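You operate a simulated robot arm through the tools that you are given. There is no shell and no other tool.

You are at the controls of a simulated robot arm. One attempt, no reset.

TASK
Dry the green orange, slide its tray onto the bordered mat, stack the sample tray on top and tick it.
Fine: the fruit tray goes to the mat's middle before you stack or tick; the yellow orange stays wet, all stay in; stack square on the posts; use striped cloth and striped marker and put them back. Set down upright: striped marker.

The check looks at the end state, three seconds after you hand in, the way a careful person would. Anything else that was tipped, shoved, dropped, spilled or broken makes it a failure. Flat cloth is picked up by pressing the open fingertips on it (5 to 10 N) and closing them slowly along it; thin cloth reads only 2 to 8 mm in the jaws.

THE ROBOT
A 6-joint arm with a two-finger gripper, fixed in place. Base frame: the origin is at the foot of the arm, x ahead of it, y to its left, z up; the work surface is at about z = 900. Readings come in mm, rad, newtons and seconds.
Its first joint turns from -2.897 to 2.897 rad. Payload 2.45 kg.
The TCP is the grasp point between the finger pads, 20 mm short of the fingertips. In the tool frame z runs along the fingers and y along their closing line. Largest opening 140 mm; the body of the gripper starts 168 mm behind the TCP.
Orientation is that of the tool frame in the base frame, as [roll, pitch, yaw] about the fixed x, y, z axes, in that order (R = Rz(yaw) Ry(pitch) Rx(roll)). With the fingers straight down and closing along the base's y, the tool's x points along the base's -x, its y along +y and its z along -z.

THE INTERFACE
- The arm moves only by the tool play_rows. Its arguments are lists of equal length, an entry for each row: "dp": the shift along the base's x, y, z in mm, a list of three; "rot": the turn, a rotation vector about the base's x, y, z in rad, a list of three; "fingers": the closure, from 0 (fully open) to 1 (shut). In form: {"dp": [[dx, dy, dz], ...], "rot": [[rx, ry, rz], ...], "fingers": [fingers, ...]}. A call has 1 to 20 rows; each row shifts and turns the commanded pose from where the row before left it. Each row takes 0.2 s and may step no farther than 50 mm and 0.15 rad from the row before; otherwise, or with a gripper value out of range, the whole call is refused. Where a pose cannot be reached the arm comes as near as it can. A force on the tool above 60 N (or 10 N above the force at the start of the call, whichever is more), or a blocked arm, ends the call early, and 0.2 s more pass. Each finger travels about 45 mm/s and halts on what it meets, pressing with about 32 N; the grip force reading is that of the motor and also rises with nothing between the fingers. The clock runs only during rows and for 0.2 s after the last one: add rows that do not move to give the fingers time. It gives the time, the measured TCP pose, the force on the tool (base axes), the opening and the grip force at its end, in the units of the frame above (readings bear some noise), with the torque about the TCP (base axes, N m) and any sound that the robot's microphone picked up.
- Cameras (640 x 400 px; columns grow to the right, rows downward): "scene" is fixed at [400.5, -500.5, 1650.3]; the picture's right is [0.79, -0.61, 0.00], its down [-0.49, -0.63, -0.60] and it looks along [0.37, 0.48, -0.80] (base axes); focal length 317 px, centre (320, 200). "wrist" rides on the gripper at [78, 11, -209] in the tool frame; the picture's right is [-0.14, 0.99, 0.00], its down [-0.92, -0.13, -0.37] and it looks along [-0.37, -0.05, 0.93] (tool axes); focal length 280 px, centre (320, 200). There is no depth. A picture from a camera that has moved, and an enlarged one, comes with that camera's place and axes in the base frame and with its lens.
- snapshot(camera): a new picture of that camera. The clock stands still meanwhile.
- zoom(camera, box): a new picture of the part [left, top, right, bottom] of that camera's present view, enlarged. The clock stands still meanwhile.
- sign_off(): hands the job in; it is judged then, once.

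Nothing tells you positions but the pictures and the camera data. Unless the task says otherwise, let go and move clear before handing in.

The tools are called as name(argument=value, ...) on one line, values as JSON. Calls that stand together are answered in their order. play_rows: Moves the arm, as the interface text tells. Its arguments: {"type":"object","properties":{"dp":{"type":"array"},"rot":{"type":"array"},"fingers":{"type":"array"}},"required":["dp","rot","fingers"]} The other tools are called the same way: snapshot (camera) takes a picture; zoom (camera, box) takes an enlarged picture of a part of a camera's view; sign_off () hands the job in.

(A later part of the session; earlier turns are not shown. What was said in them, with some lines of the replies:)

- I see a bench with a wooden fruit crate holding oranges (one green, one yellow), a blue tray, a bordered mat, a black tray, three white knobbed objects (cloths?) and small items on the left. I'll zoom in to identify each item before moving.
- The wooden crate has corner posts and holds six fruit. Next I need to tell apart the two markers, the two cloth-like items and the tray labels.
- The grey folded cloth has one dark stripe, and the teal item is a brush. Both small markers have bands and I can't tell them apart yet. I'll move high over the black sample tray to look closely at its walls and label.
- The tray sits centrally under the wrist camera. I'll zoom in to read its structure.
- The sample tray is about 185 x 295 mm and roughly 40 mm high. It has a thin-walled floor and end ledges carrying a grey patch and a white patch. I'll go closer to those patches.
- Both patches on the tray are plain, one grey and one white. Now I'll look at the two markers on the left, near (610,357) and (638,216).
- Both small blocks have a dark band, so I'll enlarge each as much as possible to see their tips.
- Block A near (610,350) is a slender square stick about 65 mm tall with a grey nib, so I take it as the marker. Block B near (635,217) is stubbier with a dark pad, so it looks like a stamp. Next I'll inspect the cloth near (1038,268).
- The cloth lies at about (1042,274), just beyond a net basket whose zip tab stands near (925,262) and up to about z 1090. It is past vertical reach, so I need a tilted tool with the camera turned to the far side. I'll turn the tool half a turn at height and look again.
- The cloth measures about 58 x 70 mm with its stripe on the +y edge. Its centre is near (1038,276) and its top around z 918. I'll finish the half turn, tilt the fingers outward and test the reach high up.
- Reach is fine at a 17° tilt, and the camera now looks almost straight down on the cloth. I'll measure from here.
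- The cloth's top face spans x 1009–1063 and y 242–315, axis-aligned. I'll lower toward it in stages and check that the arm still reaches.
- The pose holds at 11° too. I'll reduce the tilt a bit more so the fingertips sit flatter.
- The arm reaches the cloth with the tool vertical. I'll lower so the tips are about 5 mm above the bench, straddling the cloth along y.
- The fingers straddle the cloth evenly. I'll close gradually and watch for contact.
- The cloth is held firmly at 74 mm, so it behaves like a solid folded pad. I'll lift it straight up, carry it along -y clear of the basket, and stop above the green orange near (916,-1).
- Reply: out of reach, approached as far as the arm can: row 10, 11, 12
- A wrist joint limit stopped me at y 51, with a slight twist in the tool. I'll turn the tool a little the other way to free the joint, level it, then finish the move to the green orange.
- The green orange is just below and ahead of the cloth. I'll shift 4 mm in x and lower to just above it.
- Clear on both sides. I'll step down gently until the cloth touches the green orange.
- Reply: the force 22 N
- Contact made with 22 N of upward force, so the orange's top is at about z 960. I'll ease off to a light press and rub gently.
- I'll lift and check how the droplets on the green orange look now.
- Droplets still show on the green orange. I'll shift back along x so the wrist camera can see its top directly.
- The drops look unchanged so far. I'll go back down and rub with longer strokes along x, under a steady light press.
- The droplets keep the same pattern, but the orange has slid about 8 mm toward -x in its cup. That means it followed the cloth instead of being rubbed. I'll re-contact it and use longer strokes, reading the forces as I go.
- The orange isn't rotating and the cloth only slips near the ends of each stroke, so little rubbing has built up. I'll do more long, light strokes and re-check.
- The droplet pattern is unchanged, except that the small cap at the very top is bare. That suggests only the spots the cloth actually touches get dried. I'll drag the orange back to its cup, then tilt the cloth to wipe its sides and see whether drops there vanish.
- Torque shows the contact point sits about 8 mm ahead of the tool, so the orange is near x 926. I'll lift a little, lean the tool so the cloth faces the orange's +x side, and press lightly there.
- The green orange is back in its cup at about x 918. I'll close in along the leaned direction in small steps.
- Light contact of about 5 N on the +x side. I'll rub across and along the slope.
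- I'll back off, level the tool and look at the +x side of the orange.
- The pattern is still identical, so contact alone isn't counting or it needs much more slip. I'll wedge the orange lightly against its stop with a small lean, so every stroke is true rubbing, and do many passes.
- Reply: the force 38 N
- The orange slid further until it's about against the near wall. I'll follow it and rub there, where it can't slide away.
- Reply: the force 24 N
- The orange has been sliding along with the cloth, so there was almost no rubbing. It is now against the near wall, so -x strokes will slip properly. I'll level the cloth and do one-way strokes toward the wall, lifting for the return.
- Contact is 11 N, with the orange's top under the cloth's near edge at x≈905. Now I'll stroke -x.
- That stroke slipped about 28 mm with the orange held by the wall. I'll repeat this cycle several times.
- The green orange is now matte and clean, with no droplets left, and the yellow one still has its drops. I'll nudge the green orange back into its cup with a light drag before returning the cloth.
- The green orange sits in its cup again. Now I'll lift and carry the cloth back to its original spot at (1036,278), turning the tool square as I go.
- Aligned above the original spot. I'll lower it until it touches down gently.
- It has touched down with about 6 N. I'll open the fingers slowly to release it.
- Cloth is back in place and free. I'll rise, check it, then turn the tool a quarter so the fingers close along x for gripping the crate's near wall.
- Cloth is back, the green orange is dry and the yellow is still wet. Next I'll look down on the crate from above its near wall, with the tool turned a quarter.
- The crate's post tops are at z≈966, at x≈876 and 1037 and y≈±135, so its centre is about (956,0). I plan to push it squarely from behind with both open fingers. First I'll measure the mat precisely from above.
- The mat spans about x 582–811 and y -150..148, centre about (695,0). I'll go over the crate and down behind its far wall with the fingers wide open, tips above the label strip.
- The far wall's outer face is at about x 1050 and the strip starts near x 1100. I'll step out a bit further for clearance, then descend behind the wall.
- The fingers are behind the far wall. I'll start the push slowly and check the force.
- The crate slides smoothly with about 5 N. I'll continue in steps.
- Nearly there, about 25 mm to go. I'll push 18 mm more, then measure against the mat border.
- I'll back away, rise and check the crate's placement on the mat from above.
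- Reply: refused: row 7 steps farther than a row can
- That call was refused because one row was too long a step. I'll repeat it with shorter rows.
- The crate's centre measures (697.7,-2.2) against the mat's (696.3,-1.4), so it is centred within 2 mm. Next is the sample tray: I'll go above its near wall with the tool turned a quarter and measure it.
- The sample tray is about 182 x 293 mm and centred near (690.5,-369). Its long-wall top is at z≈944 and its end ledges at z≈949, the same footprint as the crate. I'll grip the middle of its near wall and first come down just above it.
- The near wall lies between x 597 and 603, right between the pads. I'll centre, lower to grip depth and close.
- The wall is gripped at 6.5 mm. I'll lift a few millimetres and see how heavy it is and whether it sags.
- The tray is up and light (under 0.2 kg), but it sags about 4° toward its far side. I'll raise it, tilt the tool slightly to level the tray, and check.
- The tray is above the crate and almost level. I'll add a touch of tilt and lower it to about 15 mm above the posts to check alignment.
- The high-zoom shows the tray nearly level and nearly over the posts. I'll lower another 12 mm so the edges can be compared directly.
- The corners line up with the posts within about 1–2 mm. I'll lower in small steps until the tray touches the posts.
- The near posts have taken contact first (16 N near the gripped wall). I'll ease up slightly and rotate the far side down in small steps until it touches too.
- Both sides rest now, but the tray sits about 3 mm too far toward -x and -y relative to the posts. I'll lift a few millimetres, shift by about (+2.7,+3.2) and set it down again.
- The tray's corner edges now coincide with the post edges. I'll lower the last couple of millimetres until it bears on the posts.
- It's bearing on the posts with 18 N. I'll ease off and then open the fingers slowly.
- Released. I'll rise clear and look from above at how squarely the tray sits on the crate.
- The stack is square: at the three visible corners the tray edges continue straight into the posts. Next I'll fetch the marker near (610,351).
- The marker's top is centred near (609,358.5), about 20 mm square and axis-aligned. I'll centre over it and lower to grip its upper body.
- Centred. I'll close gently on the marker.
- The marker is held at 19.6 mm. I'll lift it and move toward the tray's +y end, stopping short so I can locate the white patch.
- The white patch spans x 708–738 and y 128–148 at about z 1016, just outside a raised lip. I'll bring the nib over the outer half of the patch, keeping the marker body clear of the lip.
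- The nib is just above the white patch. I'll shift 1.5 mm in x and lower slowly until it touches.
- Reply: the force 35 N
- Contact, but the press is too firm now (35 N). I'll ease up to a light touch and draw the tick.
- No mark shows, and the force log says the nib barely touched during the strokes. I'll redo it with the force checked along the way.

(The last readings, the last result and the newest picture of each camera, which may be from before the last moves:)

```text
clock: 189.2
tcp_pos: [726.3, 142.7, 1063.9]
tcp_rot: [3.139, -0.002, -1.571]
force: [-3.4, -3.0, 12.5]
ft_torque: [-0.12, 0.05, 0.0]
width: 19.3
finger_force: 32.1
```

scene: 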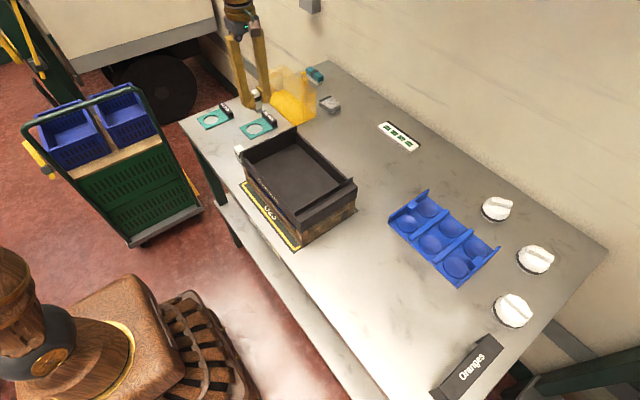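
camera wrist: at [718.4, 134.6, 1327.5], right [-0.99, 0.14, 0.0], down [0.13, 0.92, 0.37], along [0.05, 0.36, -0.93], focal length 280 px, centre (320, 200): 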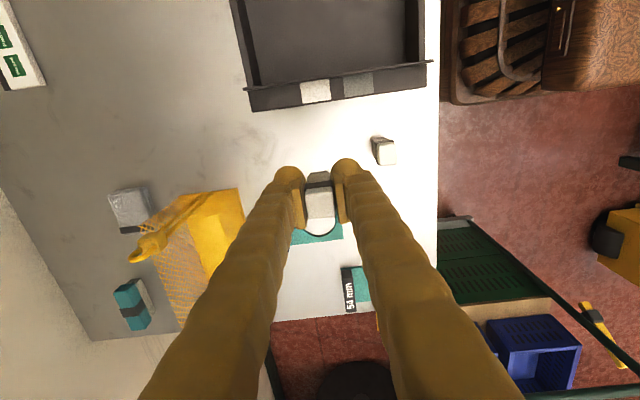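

play_rows(dp=[[1.5, 0.6, 0.2], [1.5, 0.6, 0], [0, 0, 0], [0, 0, 3], [0, 0, 20], [0, 20, 25], [0, 35, 5], [0, 15, 0]], rot=[[0, 0, 0], [0, 0, 0], [0, 0, 0], [0, 0, 0], [0, 0, 0], [0, 0, 0], [0, 0, 0], [0, 0, 0]], fingers=[0.9, 0.9, 0.9, 0.9, 0.9, 0.9, 0.9, 0.9])

zoom(camera="wrist", box=[240, 40, 420, 140])

zoom(camera="scene", box=[230, 110, 370, 255])

```text
clock: 191.0
tcp_pos: [730.4, 214.2, 1118.1]
tcp_rot: [3.14, -0.002, -1.571]
force: [0.8, 0.0, -0.3]
ft_torque: [-0.02, 0.02, 0.0]
width: 19.2
finger_force: 32.1
```

```text
3.56 times, centred on (330, 90) of wrist
camera zoom: at [718.5, 135.1, 1326.2], right [-0.99, 0.14, 0.0], down [0.13, 0.92, 0.37], along [0.05, 0.36, -0.93], focal length 997 px, centre (284, 591)
```

zoom: 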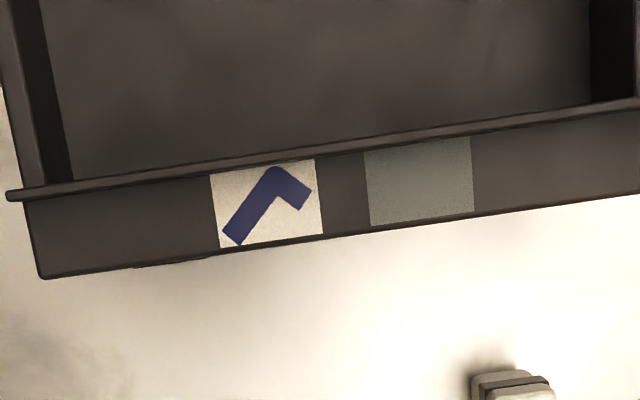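

```text
2.76 times, centred on (300, 182) of scene
camera zoom: at [400.5, -500.5, 1650.3], right [0.79, -0.61, 0.0], down [-0.49, -0.63, -0.6], along [0.37, 0.48, -0.8], focal length 875 px, centre (375, 248)
```

zoom: 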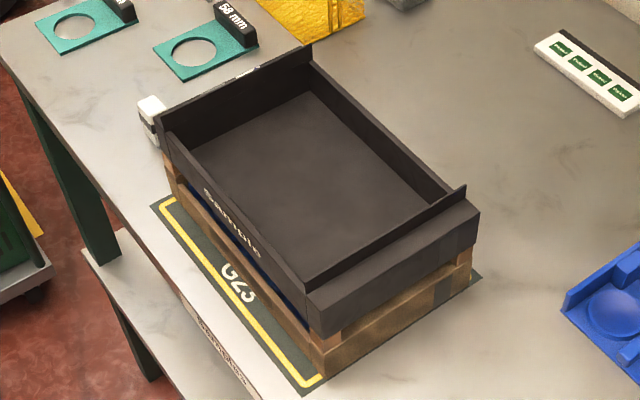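

A clear blue tick is on the tray's white patch. Now I'll return the marker to its original spot at (609,358.7) and set it upright.

play_rows(dp=[[-15, 20, 0], [-25, 28, 0], [-25, 28, 0], [-25, 28, 0], [-20, 25, 0], [-11.5, 15.5, 0], [0, 0, 0]], rot=[[0, 0, 0], [0, 0, 0], [0, 0, 0], [0, 0, 0], [0, 0, 0], [0, 0, 0], [0, 0, 0]], fingers=[0.9, 0.9, 0.9, 0.9, 0.9, 0.9, 0.9])

zoom(camera="scene", box=[290, 205, 330, 245])

zoom(camera="scene", box=[340, 175, 375, 215])

zoom(camera="scene", box=[235, 150, 275, 200])

```text
clock: 192.6
tcp_pos: [608.6, 359.2, 1119.9]
tcp_rot: [3.141, -0.001, -1.57]
force: [0.8, -0.2, -0.7]
ft_torque: [-0.02, 0.03, -0.01]
width: 19.2
finger_force: 32.2
```

```text
10.00 times, centred on (310, 225) of scene
camera zoom: at [400.5, -500.5, 1650.3], right [0.79, -0.61, 0.0], down [-0.49, -0.63, -0.6], along [0.37, 0.48, -0.8], focal length 3171 px, centre (420, -50)
```

zoom: 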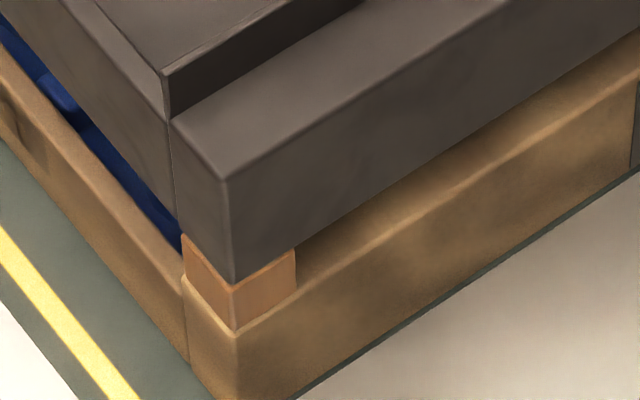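

```text
10.00 times, centred on (358, 195) of scene
camera zoom: at [400.5, -500.5, 1650.3], right [0.79, -0.61, 0.0], down [-0.49, -0.63, -0.6], along [0.37, 0.48, -0.8], focal length 3171 px, centre (-55, 250)
```

zoom: 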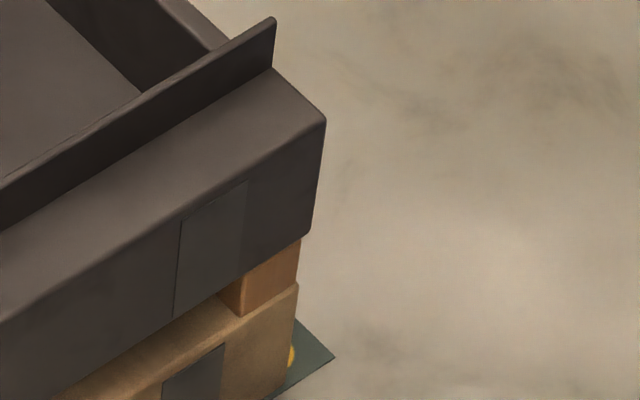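

```text
8.00 times, centred on (255, 175) of scene
camera zoom: at [400.5, -500.5, 1650.3], right [0.79, -0.61, 0.0], down [-0.49, -0.63, -0.6], along [0.37, 0.48, -0.8], focal length 2537 px, centre (840, 400)
```

zoom: 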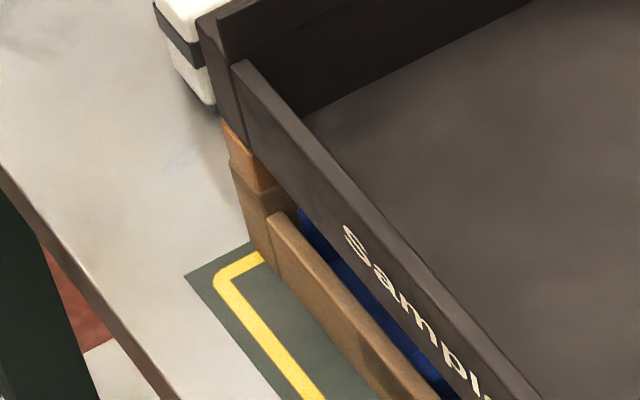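

The stack hasn't shifted. I'll lower the marker onto its spot.

play_rows(dp=[[0.3, -0.4, -40], [0, 0, -40], [0, 0, -40], [0, 0, -30], [0, 0, -15], [0, 0, -5], [0, 0, 0]], rot=[[0, 0, 0], [0, 0, 0], [0, 0, 0], [0, 0, 0], [0, 0, 0], [0, 0, 0], [0, 0, 0]], fingers=[0.9, 0.9, 0.9, 0.9, 0.9, 0.9, 0.9])

play_rows(dp=[[0, 0, -1.5], [0, 0, -1], [0, 0, -0.7], [0, 0, 0]], rot=[[0, 0, 0], [0, 0, 0], [0, 0, 0], [0, 0, 0]], fingers=[0.9, 0.9, 0.9, 0.9])

```text
clock: 194.2
tcp_pos: [608.1, 357.1, 947.7]
tcp_rot: [3.141, -0.001, -1.572]
force: [0.8, -0.3, -0.8]
ft_torque: [-0.02, -0.01, 0.05]
width: 19.5
finger_force: 32.2
```

```text
clock: 195.2
tcp_pos: [608.6, 357.3, 945.9]
tcp_rot: [3.14, 0.0, -1.572]
force: [-0.2, 0.3, 3.1]
ft_torque: [-0.02, 0.0, -0.03]
width: 19.4
finger_force: 32.1
```

The nib is standing on the bench with 3 N. I'll open slowly.

play_rows(dp=[[0, 0, 0], [0, 0, 0], [0, 0, 0], [0, 0, 0], [0, 0, 0], [0, 0, 0]], rot=[[0, 0, 0], [0, 0, 0], [0, 0, 0], [0, 0, 0], [0, 0, 0], [0, 0, 0]], fingers=[0.85, 0.82, 0.78, 0.72, 0.66, 0.6])

zoom(camera="wrist", box=[250, 130, 390, 240])

zoom(camera="scene", box=[195, 110, 245, 160])

```text
clock: 196.6
tcp_pos: [608.0, 358.2, 944.3]
tcp_rot: [3.141, -0.002, -1.572]
force: [0.8, 0.4, 0.5]
ft_torque: [-0.06, 0.02, -0.01]
width: 55.8
finger_force: 0.0
```

```text
3.64 times, centred on (320, 185) of wrist
camera zoom: at [596.9, 278.9, 1153.2], right [-0.99, 0.14, 0.0], down [0.13, 0.92, 0.37], along [0.05, 0.36, -0.93], focal length 1020 px, centre (320, 254)
```

zoom: 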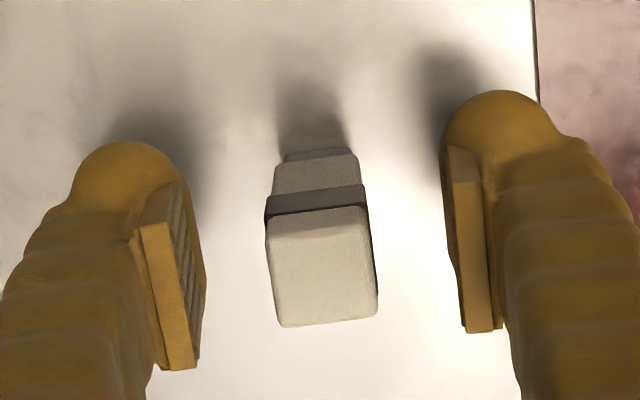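

```text
8.00 times, centred on (220, 135) of scene
camera zoom: at [400.5, -500.5, 1650.3], right [0.79, -0.61, 0.0], down [-0.49, -0.63, -0.6], along [0.37, 0.48, -0.8], focal length 2537 px, centre (1120, 720)
```

zoom: 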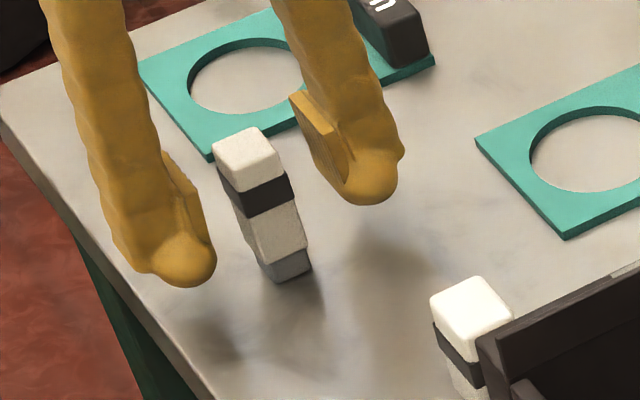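

The marker stands upright on its spot. I'll rise straight up, clear of everything, and make a final check of the whole bench.

play_rows(dp=[[0, 0, 10], [0, 0, 30], [0, 0, 45], [0, 0, 45], [0, 0, 45], [0, 0, 45], [0, 0, 40], [0, 0, 0]], rot=[[0, 0, 0], [0, 0, 0], [0, 0, 0], [0, 0, 0], [0, 0, 0], [0, 0, 0], [0, 0, 0], [0, 0, 0]], fingers=[0.6, 0.6, 0.6, 0.6, 0.6, 0.6, 0.6, 0.6])

snapshot(camera="scene")

zoom(camera="scene", box=[180, 60, 400, 260])

snapshot(camera="wrist")

```text
clock: 198.4
tcp_pos: [607.5, 358.4, 1206.4]
tcp_rot: [3.139, -0.002, -1.571]
force: [-0.1, -0.7, 0.1]
ft_torque: [0.0, -0.01, -0.03]
width: 56.2
finger_force: 0.0
```

```text
taken
```

scene: 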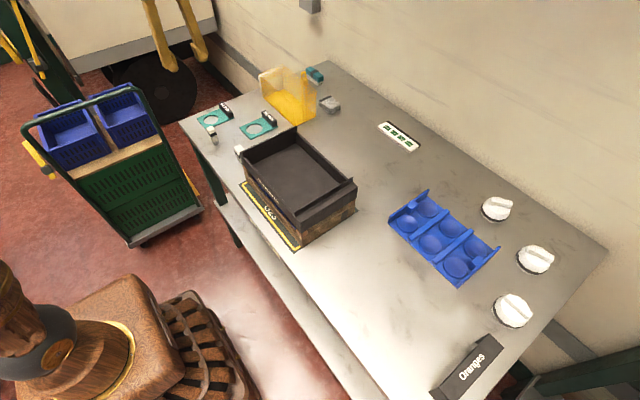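

```text
2.00 times, centred on (290, 160) of scene
camera zoom: at [400.5, -500.5, 1650.3], right [0.79, -0.61, 0.0], down [-0.49, -0.63, -0.6], along [0.37, 0.48, -0.8], focal length 634 px, centre (380, 280)
```

zoom: 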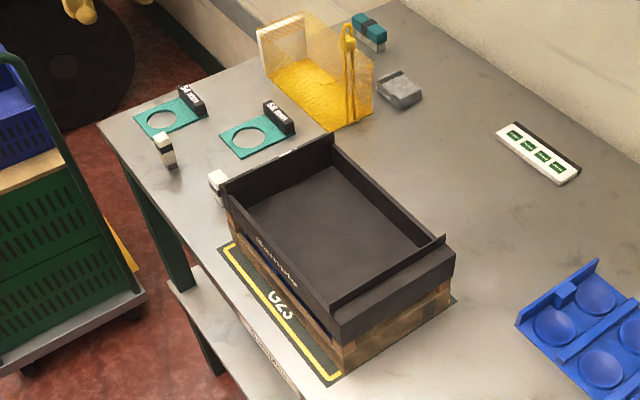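

```text
taken
camera wrist: at [596.3, 279.5, 1413.4], right [-0.99, 0.14, 0.0], down [0.13, 0.92, 0.37], along [0.05, 0.36, -0.93], focal length 280 px, centre (320, 200)
```

wrist: 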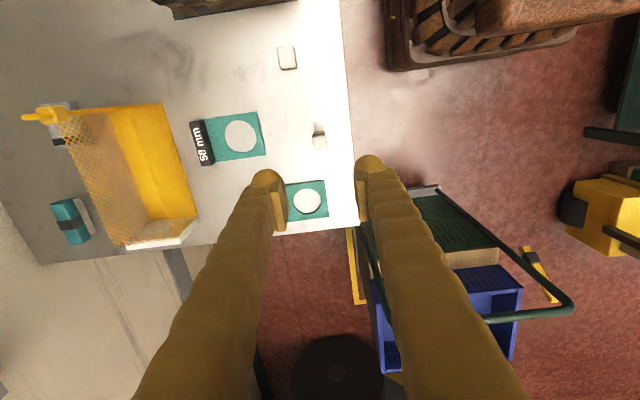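

Everything checks out:
- The green orange is dry and the yellow one was left wet.
- The crate is centred on the mat, with the sample tray square on its posts and ticked.
- The cloth and the upright marker are back in their places, and the gripper is clear.

I'm handing in now.

sign_off()

```text
The job is handed in.
```

The job is handed in with every step carried out; it was judged on hand-in and I haven't seen the result.

- **Drying:** I rubbed the green orange with the striped cloth until its droplets were gone. The yellow orange still showed its drops. The green orange slid about 13 mm in its cup while I rubbed, and I dragged it back before returning the cloth.
- **Sliding:** I pushed the fruit crate squarely from behind. Its centre measured about 2 mm from the mat's.
- **Stacking:** The sample tray rests on the crate's posts. The three corners I could see line up with the posts to about a millimetre. The fourth corner, and the fruit now under the tray, were out of view.
- **Ticking:** My first attempt left no mark because the nib barely touched. The second drew a clear blue tick on the white patch, and the stack did not move.
- **Put back:** The striped cloth is at its original spot, and the marker stands upright within about 2 mm of where it was. The gripper was open and well above the bench when I handed in.

Two small blocks on the bench had a dark band. I took the slender one with the grey nib as the marker, and it made the tick.
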